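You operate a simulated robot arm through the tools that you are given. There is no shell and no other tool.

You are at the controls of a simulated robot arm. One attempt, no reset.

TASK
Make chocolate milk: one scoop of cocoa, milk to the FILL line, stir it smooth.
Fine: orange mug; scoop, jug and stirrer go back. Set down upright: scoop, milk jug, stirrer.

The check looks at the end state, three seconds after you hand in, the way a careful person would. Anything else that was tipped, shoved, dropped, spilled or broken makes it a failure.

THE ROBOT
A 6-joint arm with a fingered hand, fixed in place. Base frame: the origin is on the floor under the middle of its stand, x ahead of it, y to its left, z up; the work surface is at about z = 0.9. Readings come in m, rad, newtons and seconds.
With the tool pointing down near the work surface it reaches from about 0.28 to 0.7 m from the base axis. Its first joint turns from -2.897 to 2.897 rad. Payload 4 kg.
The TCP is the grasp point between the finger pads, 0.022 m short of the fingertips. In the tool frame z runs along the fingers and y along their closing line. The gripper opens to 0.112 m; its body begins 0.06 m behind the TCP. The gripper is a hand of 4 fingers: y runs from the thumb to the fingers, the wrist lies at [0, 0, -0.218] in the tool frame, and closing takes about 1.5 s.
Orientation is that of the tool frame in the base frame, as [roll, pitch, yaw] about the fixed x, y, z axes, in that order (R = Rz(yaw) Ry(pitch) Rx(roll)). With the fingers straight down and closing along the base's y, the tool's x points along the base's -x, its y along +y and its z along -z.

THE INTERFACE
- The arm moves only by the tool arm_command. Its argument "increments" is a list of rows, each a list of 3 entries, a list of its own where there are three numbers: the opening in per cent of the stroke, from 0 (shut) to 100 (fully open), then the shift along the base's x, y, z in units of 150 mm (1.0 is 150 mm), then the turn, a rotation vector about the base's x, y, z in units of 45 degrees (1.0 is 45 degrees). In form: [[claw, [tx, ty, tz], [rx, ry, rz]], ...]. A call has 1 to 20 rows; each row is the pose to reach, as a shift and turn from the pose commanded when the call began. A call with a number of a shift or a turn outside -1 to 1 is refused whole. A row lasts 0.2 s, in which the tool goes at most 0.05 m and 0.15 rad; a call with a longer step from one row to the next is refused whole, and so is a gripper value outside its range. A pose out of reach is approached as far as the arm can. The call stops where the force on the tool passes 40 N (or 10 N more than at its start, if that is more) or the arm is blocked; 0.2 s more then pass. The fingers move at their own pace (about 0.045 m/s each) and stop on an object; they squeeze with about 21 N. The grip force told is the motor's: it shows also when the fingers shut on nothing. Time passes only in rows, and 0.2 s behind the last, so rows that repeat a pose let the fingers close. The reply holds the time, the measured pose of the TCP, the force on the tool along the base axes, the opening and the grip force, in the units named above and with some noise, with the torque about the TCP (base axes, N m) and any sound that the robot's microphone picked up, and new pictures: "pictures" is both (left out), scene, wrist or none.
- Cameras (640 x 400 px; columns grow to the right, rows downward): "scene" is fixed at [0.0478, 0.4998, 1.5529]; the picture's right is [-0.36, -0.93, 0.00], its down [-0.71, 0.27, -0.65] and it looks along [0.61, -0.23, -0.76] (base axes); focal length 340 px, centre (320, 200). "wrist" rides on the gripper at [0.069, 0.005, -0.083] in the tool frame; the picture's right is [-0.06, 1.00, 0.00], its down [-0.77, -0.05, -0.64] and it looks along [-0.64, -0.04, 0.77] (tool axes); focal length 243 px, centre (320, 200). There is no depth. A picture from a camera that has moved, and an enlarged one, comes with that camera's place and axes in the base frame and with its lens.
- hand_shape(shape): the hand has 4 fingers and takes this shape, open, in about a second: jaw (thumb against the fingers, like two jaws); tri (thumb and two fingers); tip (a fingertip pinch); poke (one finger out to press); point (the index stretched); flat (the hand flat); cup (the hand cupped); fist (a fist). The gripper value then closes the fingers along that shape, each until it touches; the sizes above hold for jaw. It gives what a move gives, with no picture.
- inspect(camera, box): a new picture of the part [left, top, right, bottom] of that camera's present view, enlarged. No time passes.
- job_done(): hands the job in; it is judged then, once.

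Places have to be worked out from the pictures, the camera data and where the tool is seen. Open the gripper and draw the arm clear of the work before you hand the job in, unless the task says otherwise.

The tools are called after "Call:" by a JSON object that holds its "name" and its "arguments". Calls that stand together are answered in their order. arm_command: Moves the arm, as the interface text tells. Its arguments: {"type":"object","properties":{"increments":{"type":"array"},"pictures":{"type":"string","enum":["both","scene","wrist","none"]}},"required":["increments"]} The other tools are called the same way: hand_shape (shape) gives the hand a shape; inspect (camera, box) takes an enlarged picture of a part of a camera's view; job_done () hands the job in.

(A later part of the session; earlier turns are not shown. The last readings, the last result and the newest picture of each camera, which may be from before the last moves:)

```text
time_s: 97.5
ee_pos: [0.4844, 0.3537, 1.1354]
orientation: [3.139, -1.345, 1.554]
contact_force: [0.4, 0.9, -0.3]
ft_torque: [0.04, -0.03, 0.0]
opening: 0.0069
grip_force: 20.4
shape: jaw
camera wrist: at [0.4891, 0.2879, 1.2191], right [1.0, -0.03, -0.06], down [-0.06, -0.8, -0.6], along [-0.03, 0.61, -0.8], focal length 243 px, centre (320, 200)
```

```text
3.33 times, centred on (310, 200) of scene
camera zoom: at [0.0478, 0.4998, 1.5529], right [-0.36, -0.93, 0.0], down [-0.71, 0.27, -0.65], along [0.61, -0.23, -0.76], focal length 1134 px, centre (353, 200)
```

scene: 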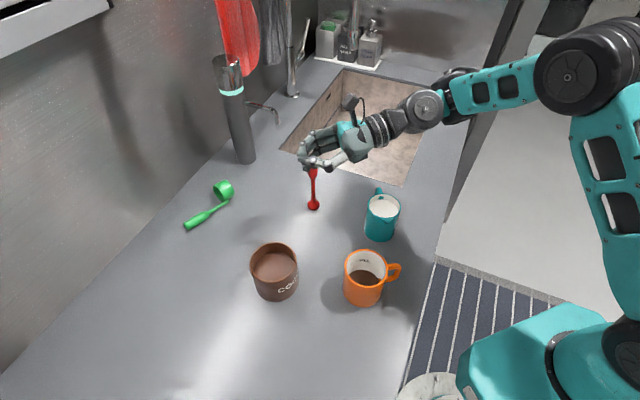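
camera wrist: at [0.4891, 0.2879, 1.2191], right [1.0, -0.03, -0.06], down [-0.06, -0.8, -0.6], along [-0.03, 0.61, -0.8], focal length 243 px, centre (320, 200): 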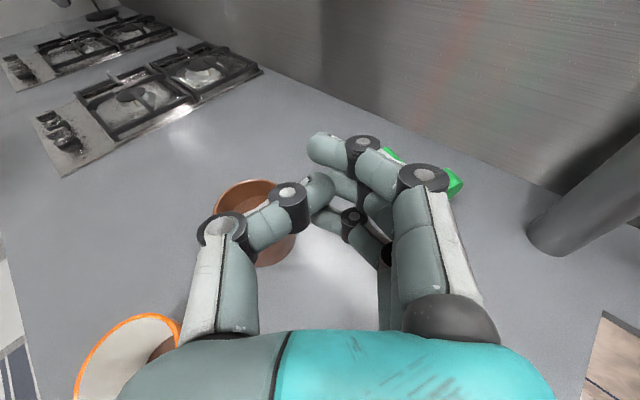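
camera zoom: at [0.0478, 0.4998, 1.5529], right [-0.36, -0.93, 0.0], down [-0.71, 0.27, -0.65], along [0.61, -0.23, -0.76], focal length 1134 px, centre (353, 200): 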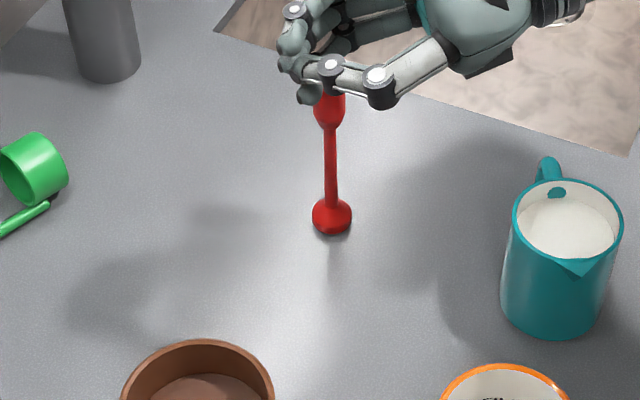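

The scoop squeezed out of the pinch during the raise and is lying near the wall. The stirrer and everything else still stand. I go up first to get a clear view and work out a recovery.

Call:
{"name": "arm_command", "arguments": {"increments": [[20, [0, 0, 0.2], [0, 0, 0]], [40, [0, 0, 0.4], [0, 0, 0]], [40, [0, 0, 0.6], [0, 0, 0]], [40, [0, 0, 0.7], [0, 0, 0]]], "pictures": "both"}}

Call:
{"name": "inspect", "arguments": {"camera": "scene", "box": [160, 150, 270, 260]}}

Call:
{"name": "inspect", "arguments": {"camera": "scene", "box": [230, 130, 430, 320]}}

```text
time_s: 98.5
ee_pos: [0.4854, 0.352, 1.2409]
orientation: [3.137, -1.345, 1.552]
contact_force: [0.1, -0.3, 0.2]
ft_torque: [-0.02, 0.04, 0.0]
opening: 0.0442
grip_force: 0.0
shape: jaw
camera wrist: at [0.4891, 0.2866, 1.326], right [1.0, -0.04, -0.06], down [-0.07, -0.8, -0.6], along [-0.03, 0.61, -0.8], focal length 243 px, centre (320, 200)
```

scene: 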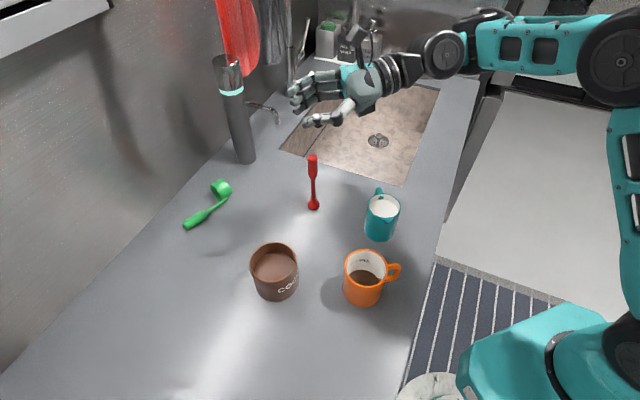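
wrist: 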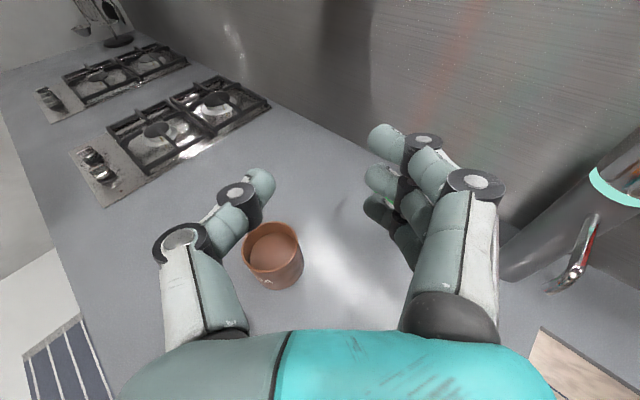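

```text
3.64 times, centred on (215, 205) of scene
camera zoom: at [0.0478, 0.4998, 1.5529], right [-0.36, -0.93, 0.0], down [-0.71, 0.27, -0.65], along [0.61, -0.23, -0.76], focal length 1237 px, centre (702, 182)
```

zoom: 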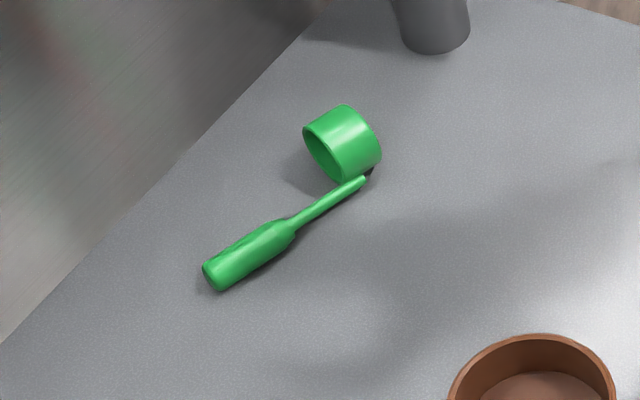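

```text
2.11 times, centred on (330, 225) of scene
camera zoom: at [0.0478, 0.4998, 1.5529], right [-0.36, -0.93, 0.0], down [-0.71, 0.27, -0.65], along [0.61, -0.23, -0.76], focal length 716 px, centre (299, 147)
```

zoom: 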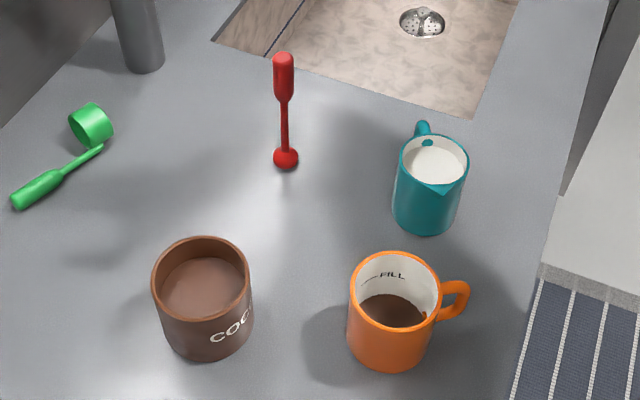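

The scoop lies with its grip centre at about (0.61, 0.60), radius 0.857, beyond straight-down reach, with its handle roughly parallel to the wall. I plan to drag it back gently with a fingertip hooked behind the stem. First I check the "point" shape in free air.

Call:
{"name": "hand_shape", "arguments": {"shape": "point"}}

Call:
{"name": "arm_command", "arguments": {"increments": [[100, [0, 0, 0], [0, 0, -0.16]], [100, [0, 0, 0], [0, 0, -0.33]], [100, [0, 0, 0], [0, 0, -0.49]], [100, [0, 0, 0], [0, 0, -0.65]], [100, [0, 0, 0], [0, 0, -0.81]], [100, [0, 0, 0], [0, 0, -0.978]], [100, [0, 0, 0], [0, 0, -0.978]]], "pictures": "both"}}

```text
time_s: 99.4
ee_pos: [0.4855, 0.3532, 1.2396]
orientation: [3.139, -1.345, 1.555]
contact_force: [0.0, -0.4, -0.4]
ft_torque: [-0.04, -0.02, 0.0]
opening: 0.1058
grip_force: 0.1
shape: point
```

```text
time_s: 101.0
ee_pos: [0.4854, 0.355, 1.2392]
orientation: [3.14, -1.345, 0.782]
contact_force: [-0.1, -0.3, 0.2]
ft_torque: [0.02, 0.0, -0.05]
opening: 0.1059
grip_force: 0.1
shape: point
camera wrist: at [0.4424, 0.3046, 1.3246], right [0.69, -0.72, -0.06], down [-0.6, -0.53, -0.6], along [0.4, 0.45, -0.8], focal length 243 px, centre (320, 200)
```

scene: 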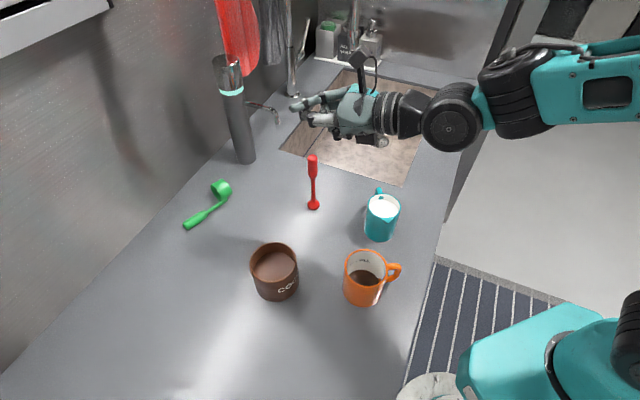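
wrist: 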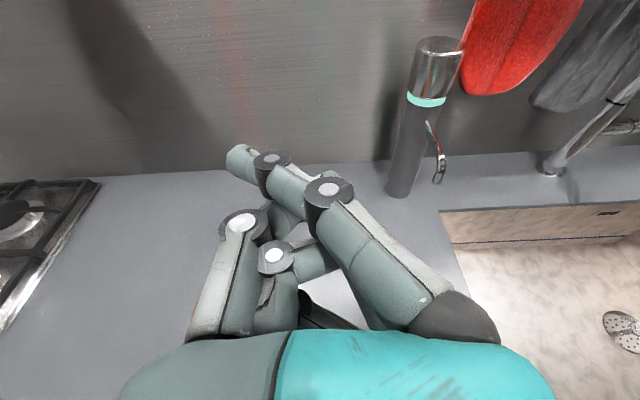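

In "point" at 100 the index still bends inward. I check how it looks with the gripper value at 0, and also the "poke" shape.

Call:
{"name": "arm_command", "arguments": {"increments": [[0, [0, 0, 0], [0, 0, 0]], [0, [0, 0, 0], [0, 0, 0]], [0, [0, 0, 0], [0, 0, 0]], [0, [0, 0, 0], [0, 0, 0]], [0, [0, 0, 0], [0, 0, 0]], [0, [0, 0, 0], [0, 0, 0]]], "pictures": "wrist"}}

Call:
{"name": "hand_shape", "arguments": {"shape": "poke"}}

Call:
{"name": "arm_command", "arguments": {"increments": [[100, [0, 0, 0], [0, 0, 0]], [100, [0, 0, 0], [0, 0, 0]]], "pictures": "wrist"}}

Call:
{"name": "hand_shape", "arguments": {"shape": "flat"}}

Call:
{"name": "arm_command", "arguments": {"increments": [[100, [0, 0, 0], [0, 0, 0]], [100, [0, 0, 0], [0, 0, 0]]], "pictures": "wrist"}}

```text
time_s: 102.4
ee_pos: [0.4851, 0.3552, 1.2392]
orientation: [3.138, -1.345, 0.787]
contact_force: [-0.3, 0.3, 0.3]
ft_torque: [-0.01, 0.0, -0.04]
opening: 0.1057
grip_force: 0.0
shape: point
camera wrist: at [0.4427, 0.3046, 1.3245], right [0.69, -0.72, -0.06], down [-0.6, -0.53, -0.6], along [0.4, 0.45, -0.8], focal length 243 px, centre (320, 200)
```

wrist: 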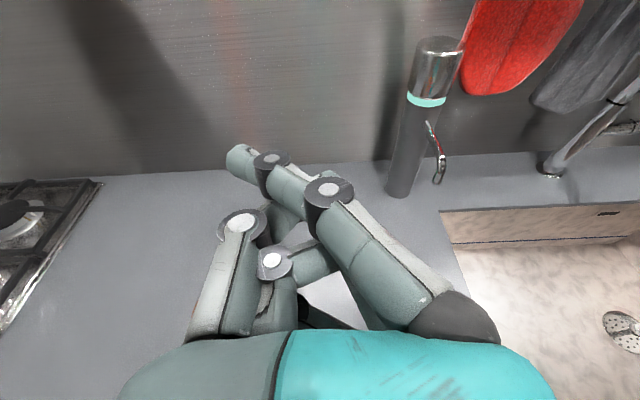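

```text
time_s: 103.3
ee_pos: [0.4851, 0.3544, 1.2392]
orientation: [3.138, -1.344, 0.786]
contact_force: [-1.1, -0.7, -0.4]
ft_torque: [-0.02, 0.01, 0.02]
opening: 0.0
grip_force: 0.1
shape: poke
```

```text
time_s: 103.9
ee_pos: [0.485, 0.3541, 1.2392]
orientation: [3.139, -1.346, 0.784]
contact_force: [0.5, -0.2, -0.2]
ft_torque: [0.0, 0.0, 0.01]
opening: 0.0
grip_force: 0.0
shape: poke
camera wrist: at [0.4427, 0.3046, 1.3245], right [0.69, -0.72, -0.06], down [-0.6, -0.53, -0.6], along [0.4, 0.45, -0.8], focal length 243 px, centre (320, 200)
```

wrist: 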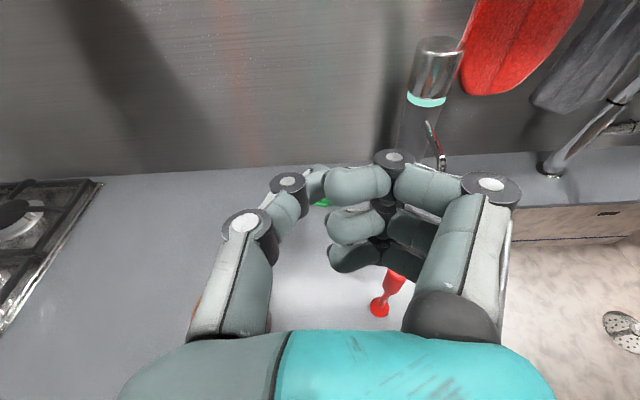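

```text
time_s: 104.8
ee_pos: [0.4855, 0.3533, 1.2396]
orientation: [3.138, -1.346, 0.786]
contact_force: [0.4, 0.3, 0.1]
ft_torque: [-0.01, 0.02, -0.01]
opening: 0.106
grip_force: 0.1
shape: flat
```

```text
time_s: 105.4
ee_pos: [0.486, 0.3543, 1.2391]
orientation: [3.138, -1.347, 0.783]
contact_force: [0.8, -0.4, 0.4]
ft_torque: [0.03, 0.0, 0.02]
opening: 0.1058
grip_force: 0.0
shape: flat
camera wrist: at [0.4427, 0.3046, 1.3246], right [0.69, -0.72, -0.06], down [-0.6, -0.53, -0.6], along [0.4, 0.45, -0.8], focal length 243 px, centre (320, 200)
```

wrist: 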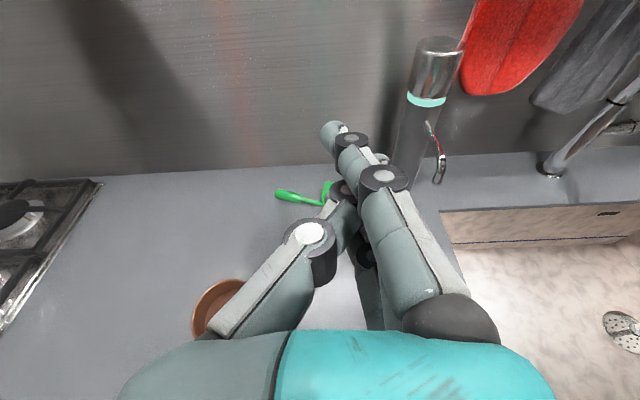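

"flat" gives a straight blade of fingers that can work as a hook. I pitch the hand to 55° below horizontal, facing the wall, and move forward while still high.

Call:
{"name": "arm_command", "arguments": {"increments": [[100, [0.05, 0.05, 0], [-0.11, 0.11, 0]], [100, [0.1, 0.1, 0], [-0.22, 0.22, 0]], [100, [0.15, 0.17, 0], [-0.33, 0.33, 0]], [100, [0.2, 0.25, 0], [-0.44, 0.44, 0]], [100, [0.27, 0.33, 0], [-0.55, 0.55, 0]], [100, [0.34, 0.42, 0], [-0.662, 0.662, 0]], [100, [0.42, 0.52, 0], [-0.662, 0.662, 0]], [100, [0.5, 0.64, 0], [-0.662, 0.662, 0]], [100, [0.5, 0.64, 0], [-0.662, 0.662, 0]]], "pictures": "both"}}

```text
time_s: 107.4
ee_pos: [0.5596, 0.4496, 1.2397]
orientation: [3.139, -0.612, 0.786]
contact_force: [-0.3, 0.3, 0.2]
ft_torque: [0.02, 0.0, 0.01]
opening: 0.1056
grip_force: 0.1
shape: flat
camera wrist: at [0.5697, 0.4531, 1.3474], right [0.67, -0.74, -0.03], down [-0.74, -0.67, 0.09], along [-0.09, -0.03, -1.0], focal length 243 px, centre (320, 200)
```

scene: 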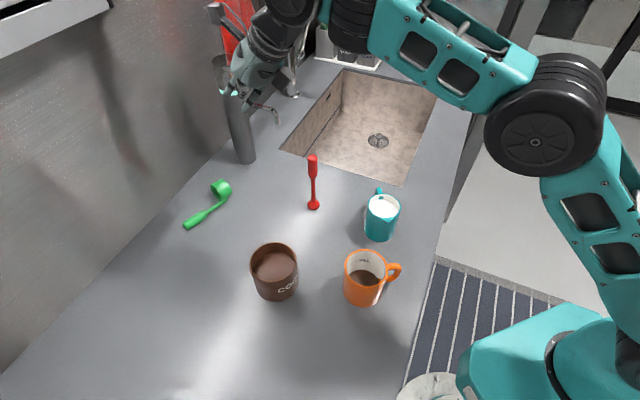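
wrist: 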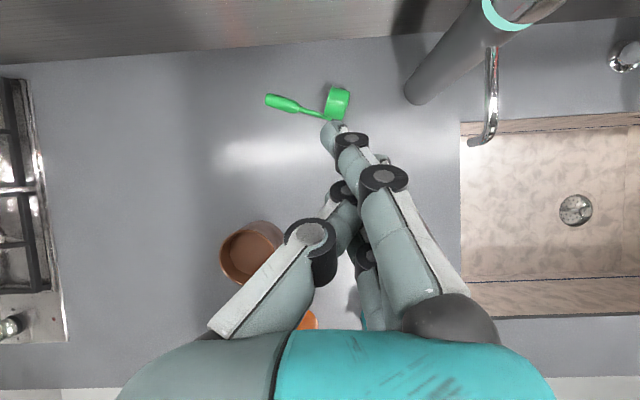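

The overhead view confirms the scoop's location (cup (0.677, 0.530), handle end (0.601, 0.624)). I move out over it at z≈1.09, slightly behind the stem.

Call:
{"name": "arm_command", "arguments": {"increments": [[100, [0.1, 0.14, 0], [0, 0, 0]], [100, [0.22, 0.3, 0], [0, 0, 0]], [100, [0.34, 0.46, 0], [0, 0, 0]], [100, [0.46, 0.62, -0.1], [0, 0, 0]], [100, [0.56, 0.74, -0.3], [0, 0, 0]], [100, [0.643, 0.849, -0.5], [0, 0, 0]], [100, [0.643, 0.849, -0.75], [0, 0, 0]], [100, [0.643, 0.849, -1.0], [0, 0, 0]], [100, [0.643, 0.849, -1.0], [0, 0, 0]]], "pictures": "both"}}

Call:
{"name": "inspect", "arguments": {"camera": "scene", "box": [140, 120, 290, 250]}}

```text
time_s: 109.4
ee_pos: [0.611, 0.5236, 1.0941]
orientation: [3.136, -0.612, 0.785]
contact_force: [0.0, 0.6, -0.1]
ft_torque: [0.03, 0.01, 0.01]
opening: 0.1059
grip_force: 0.1
shape: flat
out of reach, approached as far as the arm can: row 1, 2, 3, 4, 5, 6, 7, 8, 9
camera wrist: at [0.6212, 0.5266, 1.2014], right [0.67, -0.74, -0.03], down [-0.74, -0.67, 0.09], along [-0.09, -0.03, -1.0], focal length 243 px, centre (320, 200)
```

scene: 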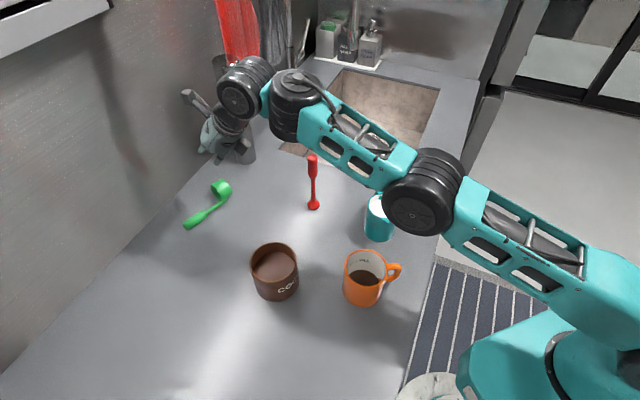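
wrist: 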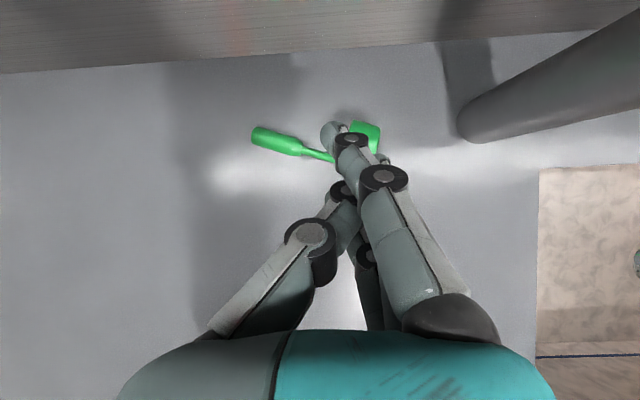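

```text
3.08 times, centred on (215, 185) of scene
camera zoom: at [0.0478, 0.4998, 1.5529], right [-0.36, -0.93, 0.0], down [-0.71, 0.27, -0.65], along [0.61, -0.23, -0.76], focal length 1046 px, centre (643, 246)
```

zoom: 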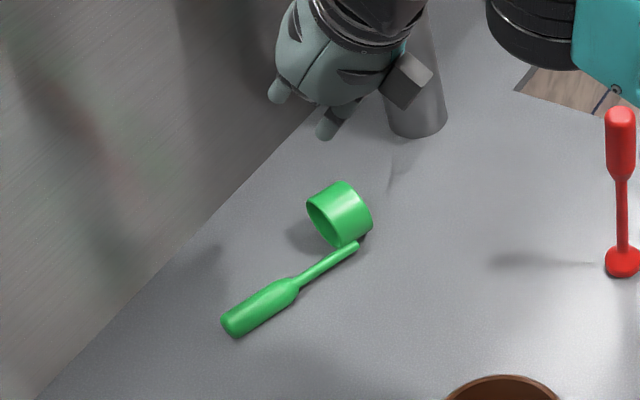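

At this height the arm is fully stretched (TCP radius 0.80). Lower down it reaches farther, but I have to watch the forearm over the stirrer. I look at the wrist and forearm arrangement first.

Call:
{"name": "inspect", "arguments": {"camera": "scene", "box": [170, 40, 470, 240]}}

```text
2.00 times, centred on (320, 140) of scene
camera zoom: at [0.0478, 0.4998, 1.5529], right [-0.36, -0.93, 0.0], down [-0.71, 0.27, -0.65], along [0.61, -0.23, -0.76], focal length 680 px, centre (320, 320)
```

zoom: 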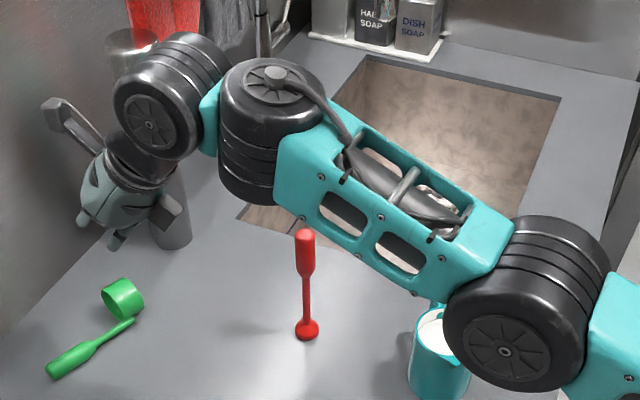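

The forearm has a vertical-axis joint close to the stirrer, so I turn the tool to azimuth ~30° to swing that joint away, and lower to z≈1.0 in front of the scoop.

Call:
{"name": "arm_command", "arguments": {"increments": [[100, [-0.05, -0.02, 0], [0, 0, -0.11]], [100, [-0.08, -0.02, 0], [0, 0, -0.22]], [100, [-0.1, -0.02, -0.1], [0, 0, -0.333]], [100, [-0.1, -0.02, -0.3], [0, 0, -0.333]], [100, [-0.1, -0.02, -0.5], [0, 0, -0.333]], [100, [-0.1, -0.02, -0.6], [0, 0, -0.333]], [100, [-0.1, -0.02, -0.6], [0, 0, -0.333]]], "pictures": "both"}}

Call:
{"name": "inspect", "arguments": {"camera": "scene", "box": [140, 60, 440, 260]}}

```text
time_s: 111.0
ee_pos: [0.5967, 0.5249, 1.0032]
orientation: [3.138, -0.612, 0.525]
contact_force: [-0.7, 0.0, 0.3]
ft_torque: [0.02, -0.04, -0.07]
opening: 0.1058
grip_force: 0.1
shape: flat
camera wrist: at [0.6069, 0.5259, 1.1105], right [0.45, -0.89, -0.03], down [-0.89, -0.45, 0.09], along [-0.09, -0.01, -1.0], focal length 243 px, centre (320, 200)
```

scene: 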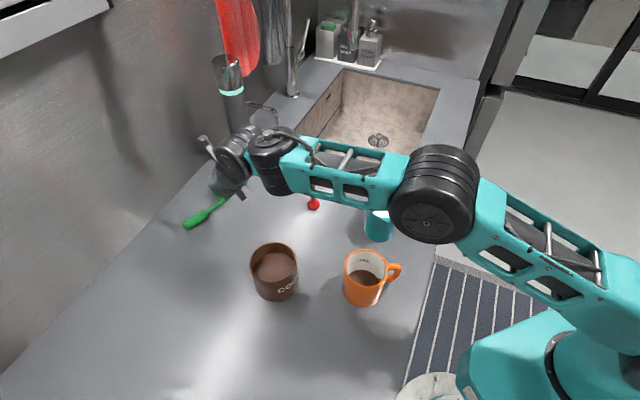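
wrist: 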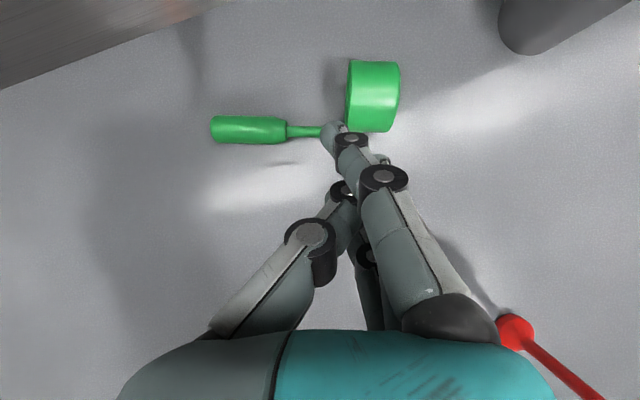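

```text
2.00 times, centred on (290, 160) of scene
camera zoom: at [0.0478, 0.4998, 1.5529], right [-0.36, -0.93, 0.0], down [-0.71, 0.27, -0.65], along [0.61, -0.23, -0.76], focal length 680 px, centre (380, 280)
```

zoom: 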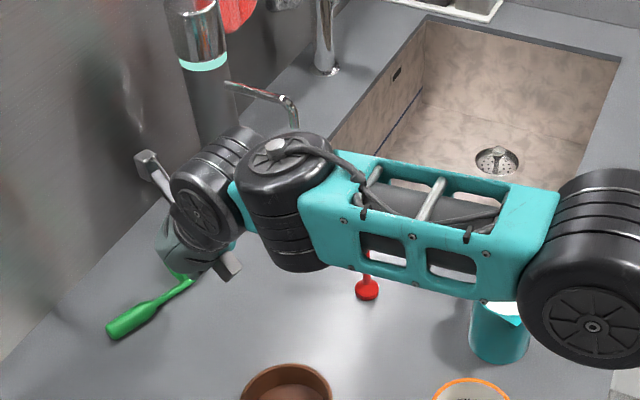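

The forearm is now well clear of the stirrer, and the view shows the scoop's stem right ahead. I flatten the pitch to 45° for more reach and move over the stem at z≈0.99.

Call:
{"name": "arm_command", "arguments": {"increments": [[100, [0.03, 0.025, 0], [0.055, -0.096, 0]], [100, [0.08, 0.065, 0], [0.111, -0.192, 0]], [100, [0.15, 0.12, -0.02], [0.111, -0.192, 0]], [100, [0.23, 0.19, -0.05], [0.111, -0.192, 0]], [100, [0.31, 0.25, -0.08], [0.111, -0.192, 0]], [100, [0.38, 0.305, -0.09], [0.111, -0.192, 0]], [100, [0.38, 0.305, -0.09], [0.111, -0.192, 0]]], "pictures": "both"}}

Call:
{"name": "inspect", "arguments": {"camera": "scene", "box": [140, 80, 440, 280]}}

```text
time_s: 112.6
ee_pos: [0.6408, 0.562, 0.9899]
orientation: [3.136, -0.783, 0.524]
contact_force: [0.0, 0.4, 0.3]
ft_torque: [0.06, 0.0, -0.03]
opening: 0.106
grip_force: 0.0
shape: flat
out of reach, approached as far as the arm can: row 5, 6, 7
camera wrist: at [0.635, 0.5531, 1.0968], right [0.46, -0.89, -0.04], down [-0.89, -0.45, -0.09], along [0.06, 0.08, -1.0], focal length 243 px, centre (320, 200)
```

scene: 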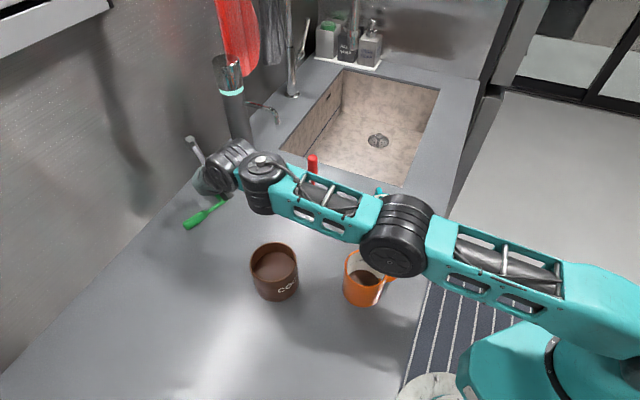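
wrist: 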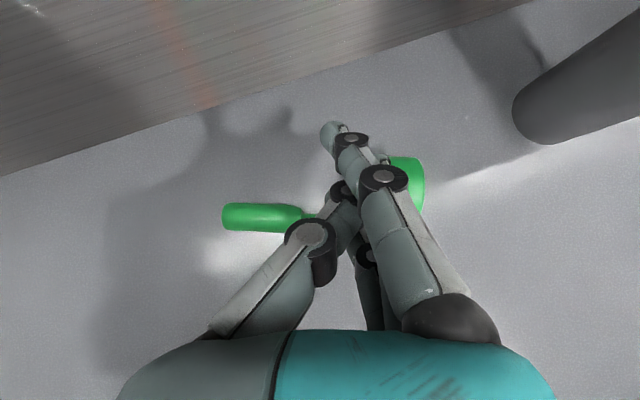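

```text
2.00 times, centred on (290, 180) of scene
camera zoom: at [0.0478, 0.4998, 1.5529], right [-0.36, -0.93, 0.0], down [-0.71, 0.27, -0.65], along [0.61, -0.23, -0.76], focal length 680 px, centre (380, 240)
```

zoom: 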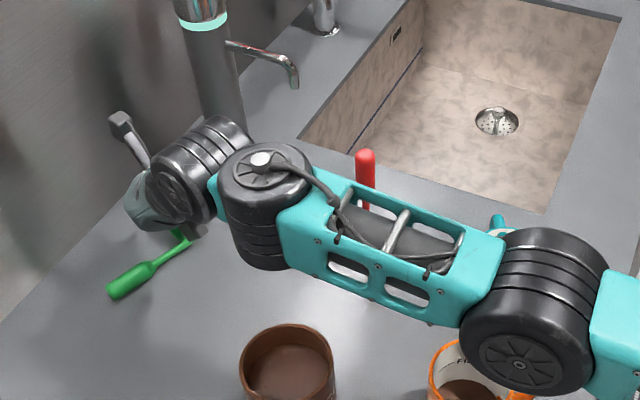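

The arm is at its limit here with the ring fingertip about 8 mm behind the stem line. Flattening the pitch to 35° pushes the fingertip farther without more arm reach; I do that and lower slightly.

Call:
{"name": "arm_command", "arguments": {"increments": [[100, [0, 0, 0], [0.055, -0.096, 0]], [100, [0.01, 0.006, 0], [0.111, -0.192, 0]], [100, [0.023, 0.013, -0.05], [0.111, -0.192, 0]], [100, [0.023, 0.013, -0.1], [0.111, -0.192, 0]], [100, [0.023, 0.013, -0.1], [0.111, -0.192, 0]]], "pictures": "both"}}

Call:
{"name": "inspect", "arguments": {"camera": "scene", "box": [160, 130, 260, 240]}}

Call:
{"name": "inspect", "arguments": {"camera": "scene", "box": [240, 130, 440, 300]}}

```text
time_s: 113.8
ee_pos: [0.6444, 0.5633, 0.9746]
orientation: [3.137, -0.962, 0.524]
contact_force: [0.8, 0.4, 0.1]
ft_torque: [0.01, -0.04, 0.02]
opening: 0.1059
grip_force: 0.1
shape: flat
camera wrist: at [0.6221, 0.5444, 1.0786], right [0.46, -0.88, -0.05], down [-0.86, -0.44, -0.26], along [0.21, 0.16, -0.96], focal length 243 px, centre (320, 200)
```

scene: 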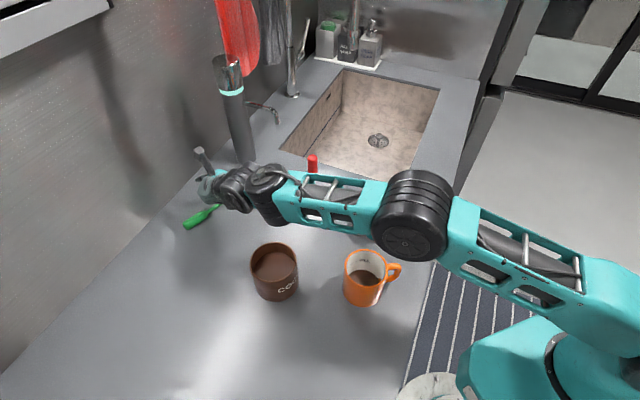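
wrist: 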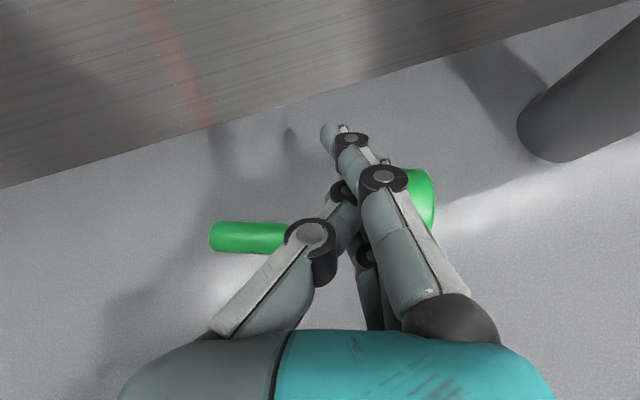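

```text
3.64 times, centred on (210, 185) of scene
camera zoom: at [0.0478, 0.4998, 1.5529], right [-0.36, -0.93, 0.0], down [-0.71, 0.27, -0.65], along [0.61, -0.23, -0.76], focal length 1237 px, centre (720, 254)
```

zoom: 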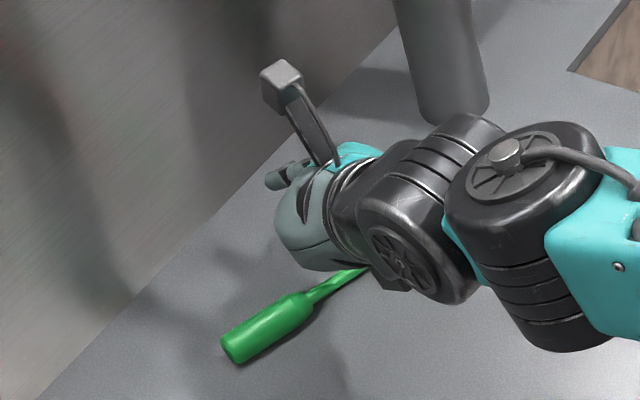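

```text
2.35 times, centred on (340, 215) of scene
camera zoom: at [0.0478, 0.4998, 1.5529], right [-0.36, -0.93, 0.0], down [-0.71, 0.27, -0.65], along [0.61, -0.23, -0.76], focal length 800 px, centre (273, 165)
```

zoom: 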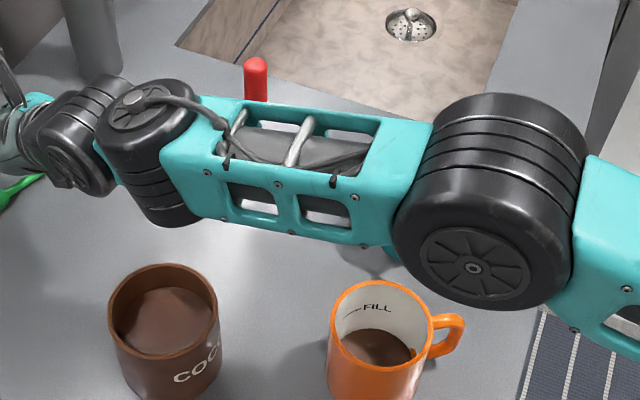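

Reachable, and the elbow is high above the mug and jug. I lower slowly behind the stem, watching for contact force.

Call:
{"name": "arm_command", "arguments": {"increments": [[100, [0, 0, -0.04], [0, 0, 0]], [100, [0, 0, -0.08], [0, 0, 0]], [100, [0, 0, -0.12], [0, 0, 0]], [100, [0, 0, -0.15], [0, 0, 0]], [100, [0, 0, -0.15], [0, 0, 0]]], "pictures": "both"}}

```text
time_s: 115.0
ee_pos: [0.6439, 0.5607, 0.9529]
orientation: [3.139, -0.957, 0.524]
contact_force: [0.3, 0.1, 0.3]
ft_torque: [-0.02, 0.0, -0.03]
opening: 0.1057
grip_force: 0.1
shape: flat
camera wrist: at [0.6219, 0.5444, 1.0558], right [0.46, -0.88, -0.05], down [-0.86, -0.44, -0.26], along [0.21, 0.16, -0.96], focal length 243 px, centre (320, 200)
```

scene: 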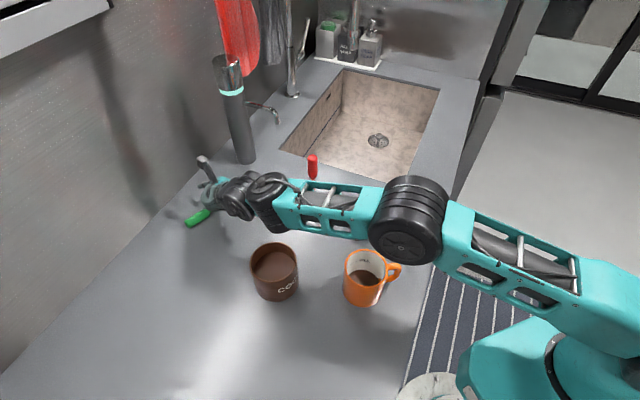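
wrist: 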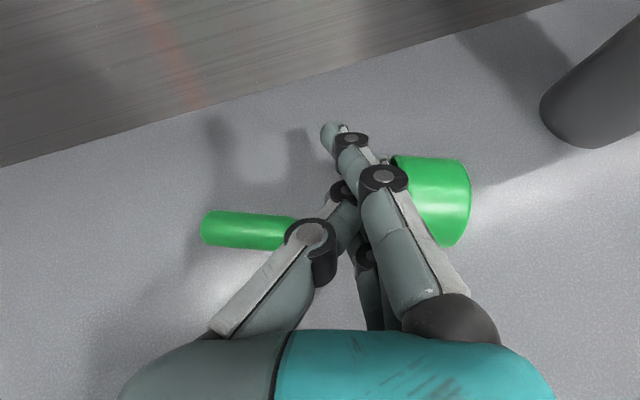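

No contact force yet; the fingertips are behind the stem. I drag back gently 3 cm along the tool azimuth and look.

Call:
{"name": "arm_command", "arguments": {"increments": [[100, [-0.035, -0.02, 0], [0, 0, 0]], [100, [-0.07, -0.04, 0], [0, 0, 0]], [100, [-0.105, -0.06, 0], [0, 0, 0]], [100, [-0.14, -0.08, 0], [0, 0, 0]], [100, [-0.173, -0.1, 0], [0, 0, 0]], [100, [-0.173, -0.1, 0], [0, 0, 0]]], "pictures": "both"}}

```text
time_s: 116.4
ee_pos: [0.618, 0.5478, 0.9511]
orientation: [3.139, -0.961, 0.525]
contact_force: [-0.3, -1.1, 0.4]
ft_torque: [0.01, 0.0, -0.01]
opening: 0.1062
grip_force: 0.1
shape: flat
camera wrist: at [0.5964, 0.5294, 1.0551], right [0.46, -0.88, -0.05], down [-0.86, -0.44, -0.26], along [0.21, 0.16, -0.96], focal length 243 px, centre (320, 200)
```

scene: 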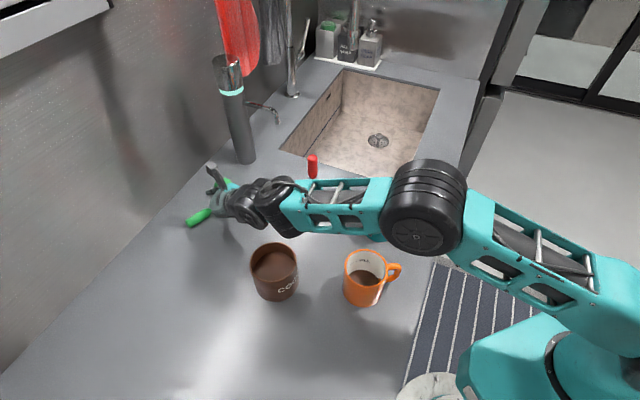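
wrist: 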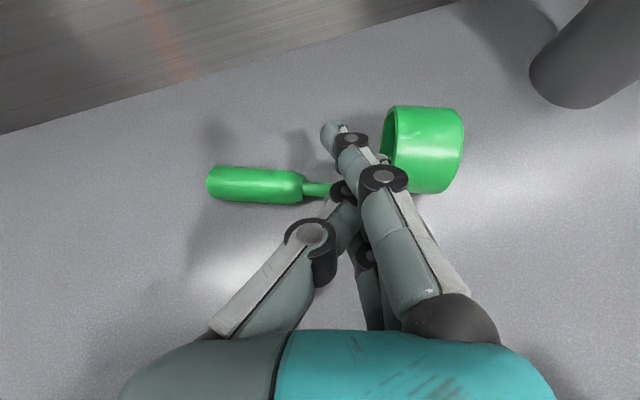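

The scoop barely moved; the flat fingers passed over the stem. I lift, switch to the closed jaw claw (its fingertip geometry is better known), and go behind the stem again, this time lowering until the counter is felt.

Call:
{"name": "arm_command", "arguments": {"increments": [[100, [0, 0, 0.1], [0, 0, 0]], [100, [0, 0, 0.24], [0, 0, 0]], [100, [0, 0, 0.24], [0, 0, 0]]], "pictures": "none"}}

Call:
{"name": "hand_shape", "arguments": {"shape": "jaw"}}

Call:
{"name": "arm_command", "arguments": {"increments": [[50, [0, 0, 0], [0, 0, 0]], [0, [0, 0, 0], [0, 0, 0]], [0, [0, 0, 0], [0, 0, 0]], [0, [0, 0, 0], [0, 0, 0]], [0, [0, 0, 0], [0, 0, 0]], [0, [0, 0, 0], [0, 0, 0]], [0, [0, 0, 0], [0, 0, 0]]], "pictures": "both"}}

Call:
{"name": "inspect", "arguments": {"camera": "scene", "box": [160, 120, 280, 240]}}

```text
time_s: 117.2
ee_pos: [0.6181, 0.5479, 0.9895]
orientation: [3.138, -0.959, 0.524]
contact_force: [-0.1, 0.1, 0.4]
ft_torque: [0.0, -0.02, 0.0]
opening: 0.106
grip_force: 0.0
shape: flat
```

```text
time_s: 118.1
ee_pos: [0.618, 0.5482, 0.9881]
orientation: [3.139, -0.959, 0.524]
contact_force: [-0.1, -0.4, -0.8]
ft_torque: [-0.04, 0.01, 0.02]
opening: 0.1121
grip_force: 0.2
shape: jaw
```

```text
time_s: 119.7
ee_pos: [0.6184, 0.5485, 0.988]
orientation: [3.139, -0.959, 0.525]
contact_force: [0.5, -0.6, 0.4]
ft_torque: [0.01, -0.01, -0.01]
opening: 0.0
grip_force: 10.7
shape: jaw
camera wrist: at [0.5965, 0.5297, 1.0923], right [0.46, -0.88, -0.05], down [-0.86, -0.44, -0.26], along [0.21, 0.16, -0.96], focal length 243 px, centre (320, 200)
```

scene: 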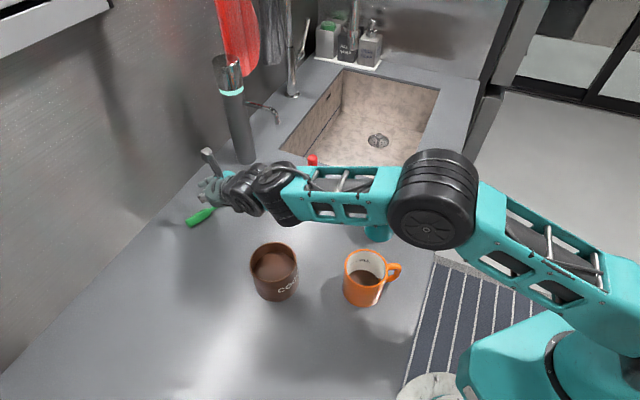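
wrist: 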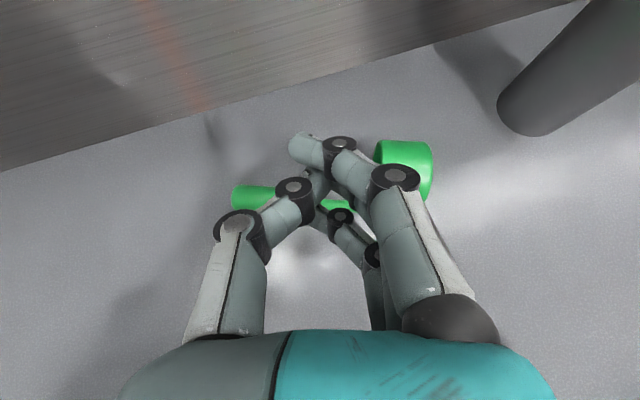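

```text
3.33 times, centred on (220, 180) of scene
camera zoom: at [0.0478, 0.4998, 1.5529], right [-0.36, -0.93, 0.0], down [-0.71, 0.27, -0.65], along [0.61, -0.23, -0.76], focal length 1134 px, centre (653, 267)
```

zoom: 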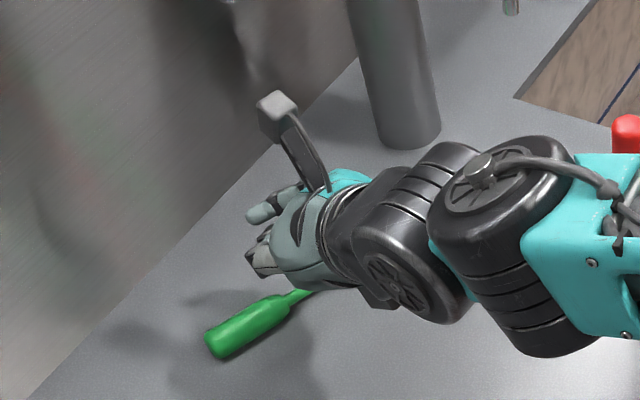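

Re-measured: the stem midpoint is at about (0.638, 0.545), the cup at (0.681, 0.514). I place the lowest (ring) fingertip about 16 mm behind the stem and lower in small steps until contact.

Call:
{"name": "arm_command", "arguments": {"increments": [[0, [0.07, 0.01, 0], [0, 0, 0]], [0, [0.15, 0.02, 0], [0, 0, 0]], [0, [0.22, 0.03, 0], [0, 0, 0]], [0, [0.262, 0.033, 0], [0, 0, 0]], [0, [0.262, 0.033, -0.1], [0, 0, 0]], [0, [0.262, 0.033, -0.2], [0, 0, 0]], [0, [0.262, 0.033, -0.28], [0, 0, 0]], [0, [0.262, 0.033, -0.28], [0, 0, 0]]], "pictures": "both"}}

```text
time_s: 121.5
ee_pos: [0.6573, 0.5527, 0.946]
orientation: [3.138, -0.958, 0.525]
contact_force: [0.0, 0.5, -0.4]
ft_torque: [0.0, -0.02, 0.03]
opening: 0.0
grip_force: 20.5
shape: jaw
camera wrist: at [0.6352, 0.5341, 1.0499], right [0.46, -0.88, -0.05], down [-0.86, -0.44, -0.26], along [0.21, 0.16, -0.97], focal length 243 px, centre (320, 200)
```

scene: 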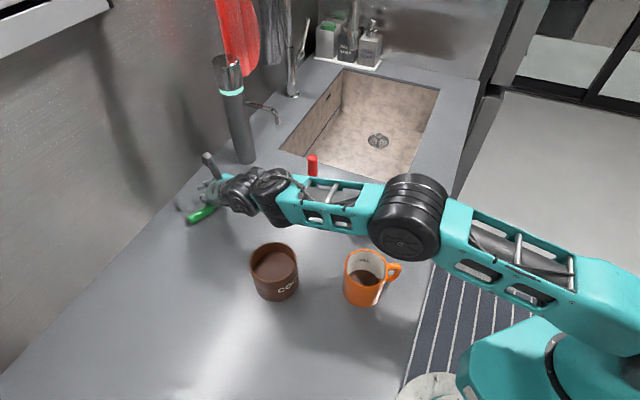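
wrist: 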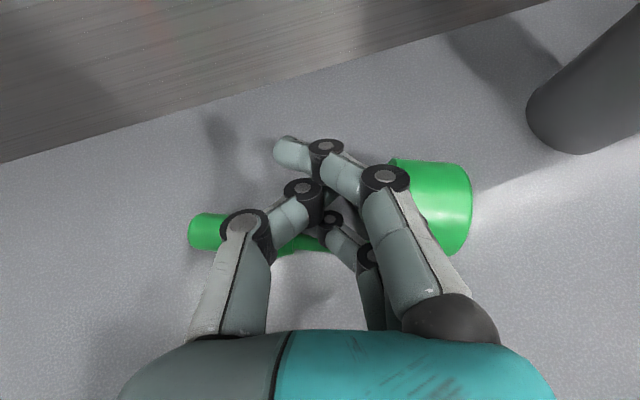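

The stem now shows on the palm side of the lower fingertips. I lower a last centimetre carefully.

Call:
{"name": "arm_command", "arguments": {"increments": [[0, [0, 0, -0.02], [0, 0, 0]], [0, [0, 0, -0.04], [0, 0, 0]], [0, [0, 0, -0.055], [0, 0, 0]], [0, [0, 0, -0.07], [0, 0, 0]]], "pictures": "wrist"}}

Call:
{"name": "inspect", "arguments": {"camera": "wrist", "box": [180, 130, 480, 330]}}

```text
time_s: 122.5
ee_pos: [0.6588, 0.5516, 0.935]
orientation: [3.138, -0.959, 0.525]
contact_force: [-0.3, 0.4, -0.1]
ft_torque: [0.01, 0.01, 0.02]
opening: 0.0001
grip_force: 20.9
shape: jaw
camera wrist: at [0.6359, 0.5338, 1.0384], right [0.46, -0.88, -0.05], down [-0.86, -0.44, -0.26], along [0.21, 0.16, -0.97], focal length 243 px, centre (320, 200)
```

wrist: 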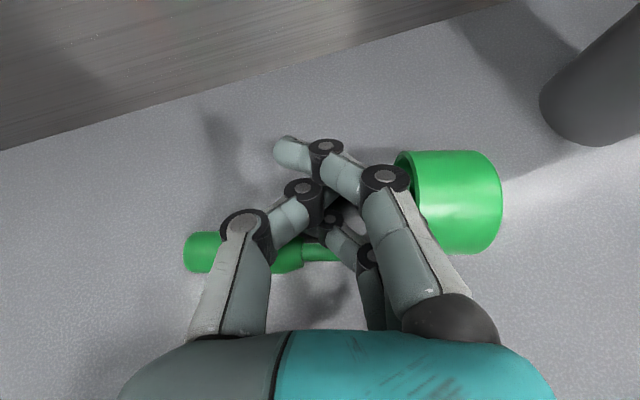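

```text
2.00 times, centred on (330, 230) of wrist
camera zoom: at [0.6359, 0.5338, 1.0384], right [0.46, -0.88, -0.05], down [-0.86, -0.44, -0.26], along [0.21, 0.16, -0.97], focal length 485 px, centre (300, 140)
```

zoom: 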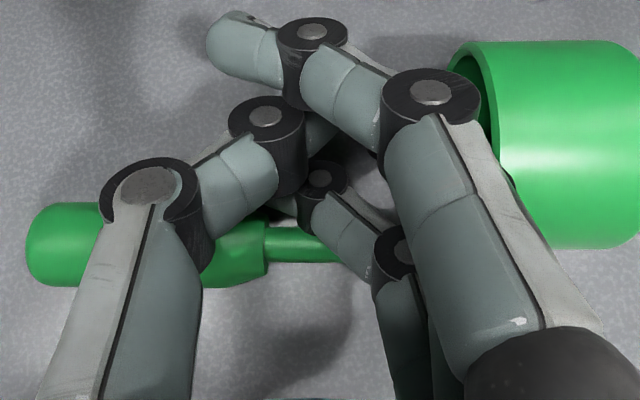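

The handle now sits inside the hollow of the closed fingers, with the ring finger hooked behind it. I drag back 3 cm.

Call:
{"name": "arm_command", "arguments": {"increments": [[0, [-0.035, -0.02, 0], [0, 0, 0]], [0, [-0.07, -0.04, 0], [0, 0, 0]], [0, [-0.105, -0.06, 0], [0, 0, 0]], [0, [-0.14, -0.08, 0], [0, 0, 0]], [0, [-0.173, -0.1, 0], [0, 0, 0]], [0, [-0.173, -0.1, 0], [0, 0, 0]]], "pictures": "both"}}

Call:
{"name": "inspect", "arguments": {"camera": "wrist", "box": [180, 130, 480, 330]}}

```text
time_s: 123.9
ee_pos: [0.6321, 0.5379, 0.9352]
orientation: [3.138, -0.96, 0.525]
contact_force: [-0.6, -0.1, 0.4]
ft_torque: [-0.01, 0.01, 0.0]
opening: 0.0
grip_force: 20.8
shape: jaw
camera wrist: at [0.6101, 0.5187, 1.039], right [0.46, -0.88, -0.05], down [-0.86, -0.44, -0.26], along [0.21, 0.16, -0.96], focal length 243 px, centre (320, 200)
```

scene: 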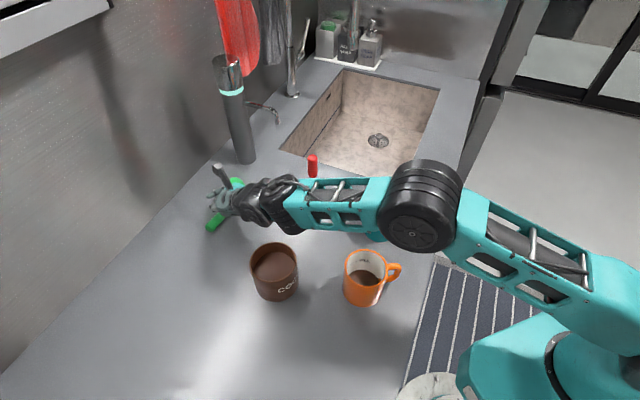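
wrist: 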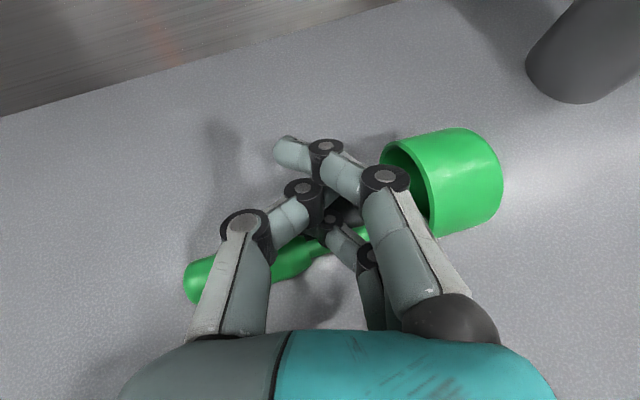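

```text
2.00 times, centred on (330, 230) of wrist
camera zoom: at [0.6101, 0.5187, 1.039], right [0.46, -0.88, -0.05], down [-0.86, -0.44, -0.26], along [0.21, 0.16, -0.96], focal length 485 px, centre (300, 140)
```

zoom: 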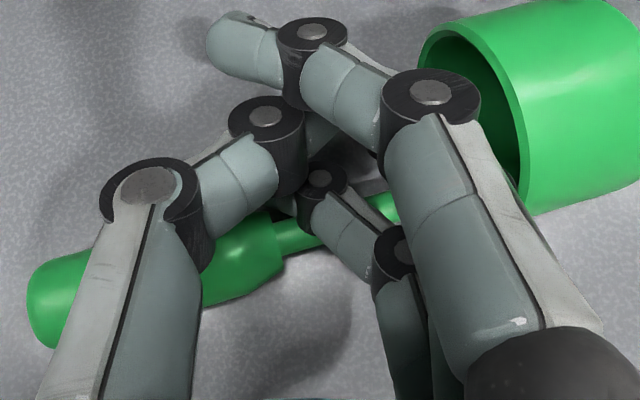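

The handle follows the hand while the cup trails behind. I continue dragging 6 cm in small steps.

Call:
{"name": "arm_command", "arguments": {"increments": [[0, [-0.045, -0.026, 0], [0, 0, 0]], [0, [-0.09, -0.052, 0], [0, 0, 0]], [0, [-0.135, -0.078, 0], [0, 0, 0]], [0, [-0.18, -0.104, 0], [0, 0, 0]], [0, [-0.225, -0.13, 0], [0, 0, 0]], [0, [-0.27, -0.156, 0], [0, 0, 0]], [0, [-0.315, -0.182, 0], [0, 0, 0]], [0, [-0.346, -0.2, 0], [0, 0, 0]], [0, [-0.346, -0.2, 0], [0, 0, 0]]], "pictures": "both"}}

Call:
{"name": "inspect", "arguments": {"camera": "wrist", "box": [180, 130, 480, 330]}}

```text
time_s: 125.9
ee_pos: [0.5791, 0.5089, 0.9362]
orientation: [3.137, -0.961, 0.525]
contact_force: [0.3, 0.7, 0.9]
ft_torque: [0.01, -0.02, 0.01]
opening: 0.0
grip_force: 20.9
shape: jaw
camera wrist: at [0.5579, 0.4897, 1.0392], right [0.46, -0.88, -0.05], down [-0.86, -0.44, -0.26], along [0.21, 0.16, -0.96], focal length 243 px, centre (320, 200)
```

scene: 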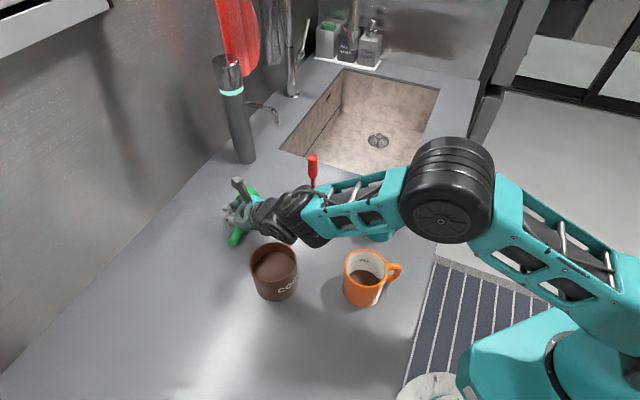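
wrist: 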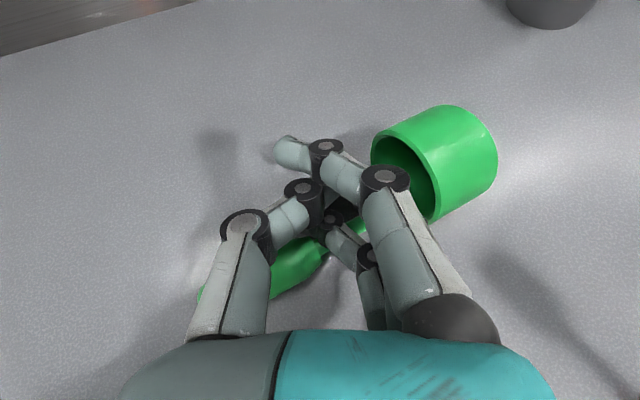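

```text
2.00 times, centred on (330, 230) of wrist
camera zoom: at [0.5579, 0.4897, 1.0392], right [0.46, -0.88, -0.05], down [-0.86, -0.44, -0.26], along [0.21, 0.16, -0.96], focal length 485 px, centre (300, 140)
```

zoom: 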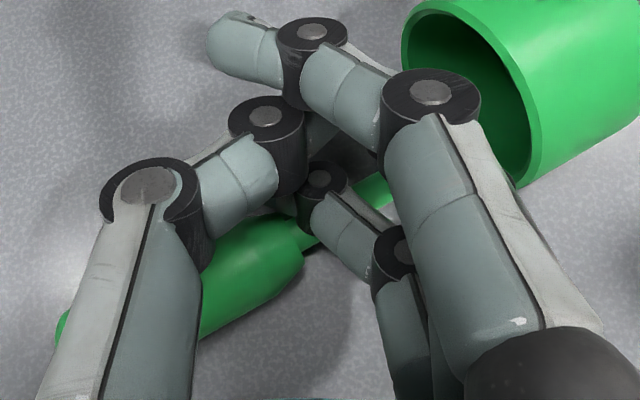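

Dragging works; the scoop's grip is now around (0.544, 0.512), radius 0.75. The wrist is getting low over the pot, so I steepen the hand to 60° about the hooking fingertip before pulling farther.

Call:
{"name": "arm_command", "arguments": {"increments": [[0, [0.016, 0.009, -0.006], [-0.07, 0.12, 0]], [0, [0.031, 0.018, -0.012], [-0.139, 0.24, 0]], [0, [0.047, 0.027, -0.018], [-0.209, 0.361, 0]], [0, [0.062, 0.036, -0.022], [-0.278, 0.481, 0]], [0, [0.062, 0.036, -0.022], [-0.278, 0.481, 0]]], "pictures": "both"}}

Call:
{"name": "inspect", "arguments": {"camera": "wrist", "box": [180, 130, 480, 330]}}

Call:
{"name": "inspect", "arguments": {"camera": "scene", "box": [200, 140, 360, 310]}}

```text
time_s: 127.1
ee_pos: [0.5896, 0.5129, 0.9318]
orientation: [3.137, -0.523, 0.524]
contact_force: [0.5, -0.2, 0.6]
ft_torque: [-0.02, 0.04, -0.02]
opening: 0.0
grip_force: 20.6
shape: jaw
camera wrist: at [0.6078, 0.5181, 1.0383], right [0.45, -0.89, -0.03], down [-0.88, -0.45, 0.17], along [-0.17, -0.05, -0.98], focal length 243 px, centre (320, 200)
```

scene: 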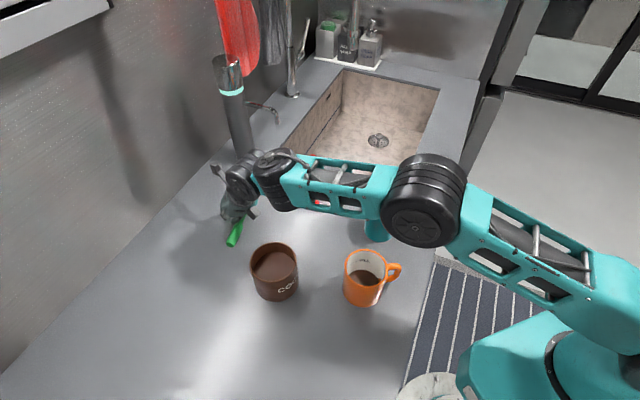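
wrist: 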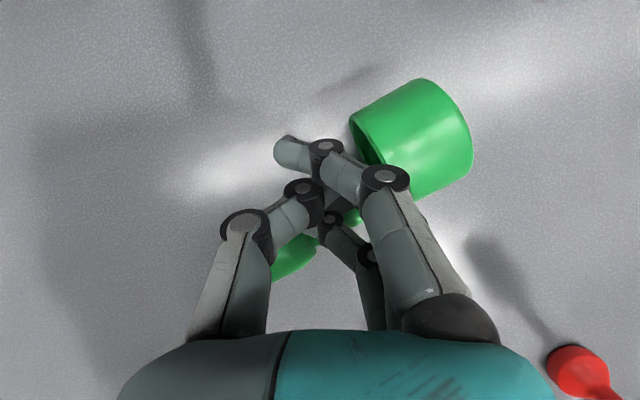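

```text
2.00 times, centred on (330, 230) of wrist
camera zoom: at [0.6078, 0.5181, 1.0383], right [0.45, -0.89, -0.03], down [-0.88, -0.45, 0.17], along [-0.17, -0.05, -0.98], focal length 485 px, centre (300, 140)
```

zoom: 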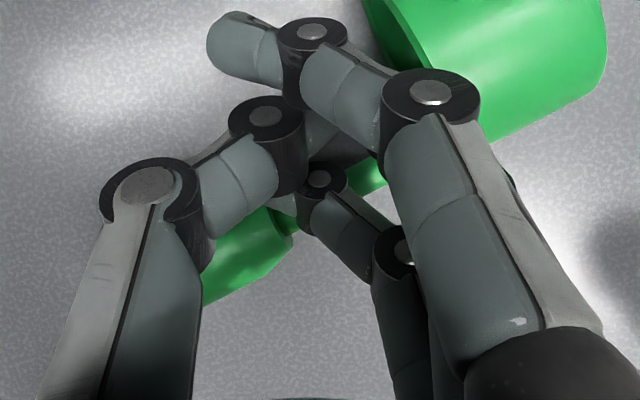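

```text
2.35 times, centred on (280, 225) of scene
camera zoom: at [0.0478, 0.4998, 1.5529], right [-0.36, -0.93, 0.0], down [-0.71, 0.27, -0.65], along [0.61, -0.23, -0.76], focal length 800 px, centre (414, 141)
```

zoom: 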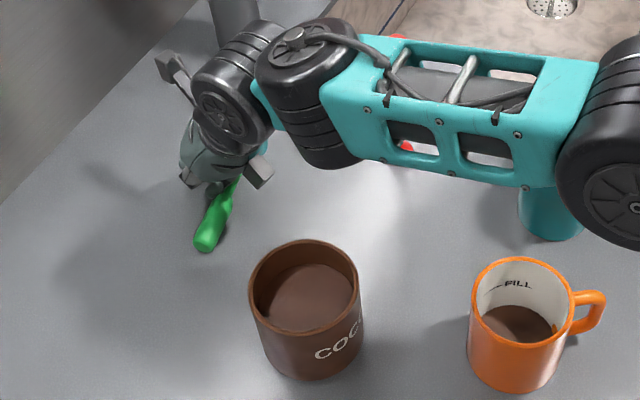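

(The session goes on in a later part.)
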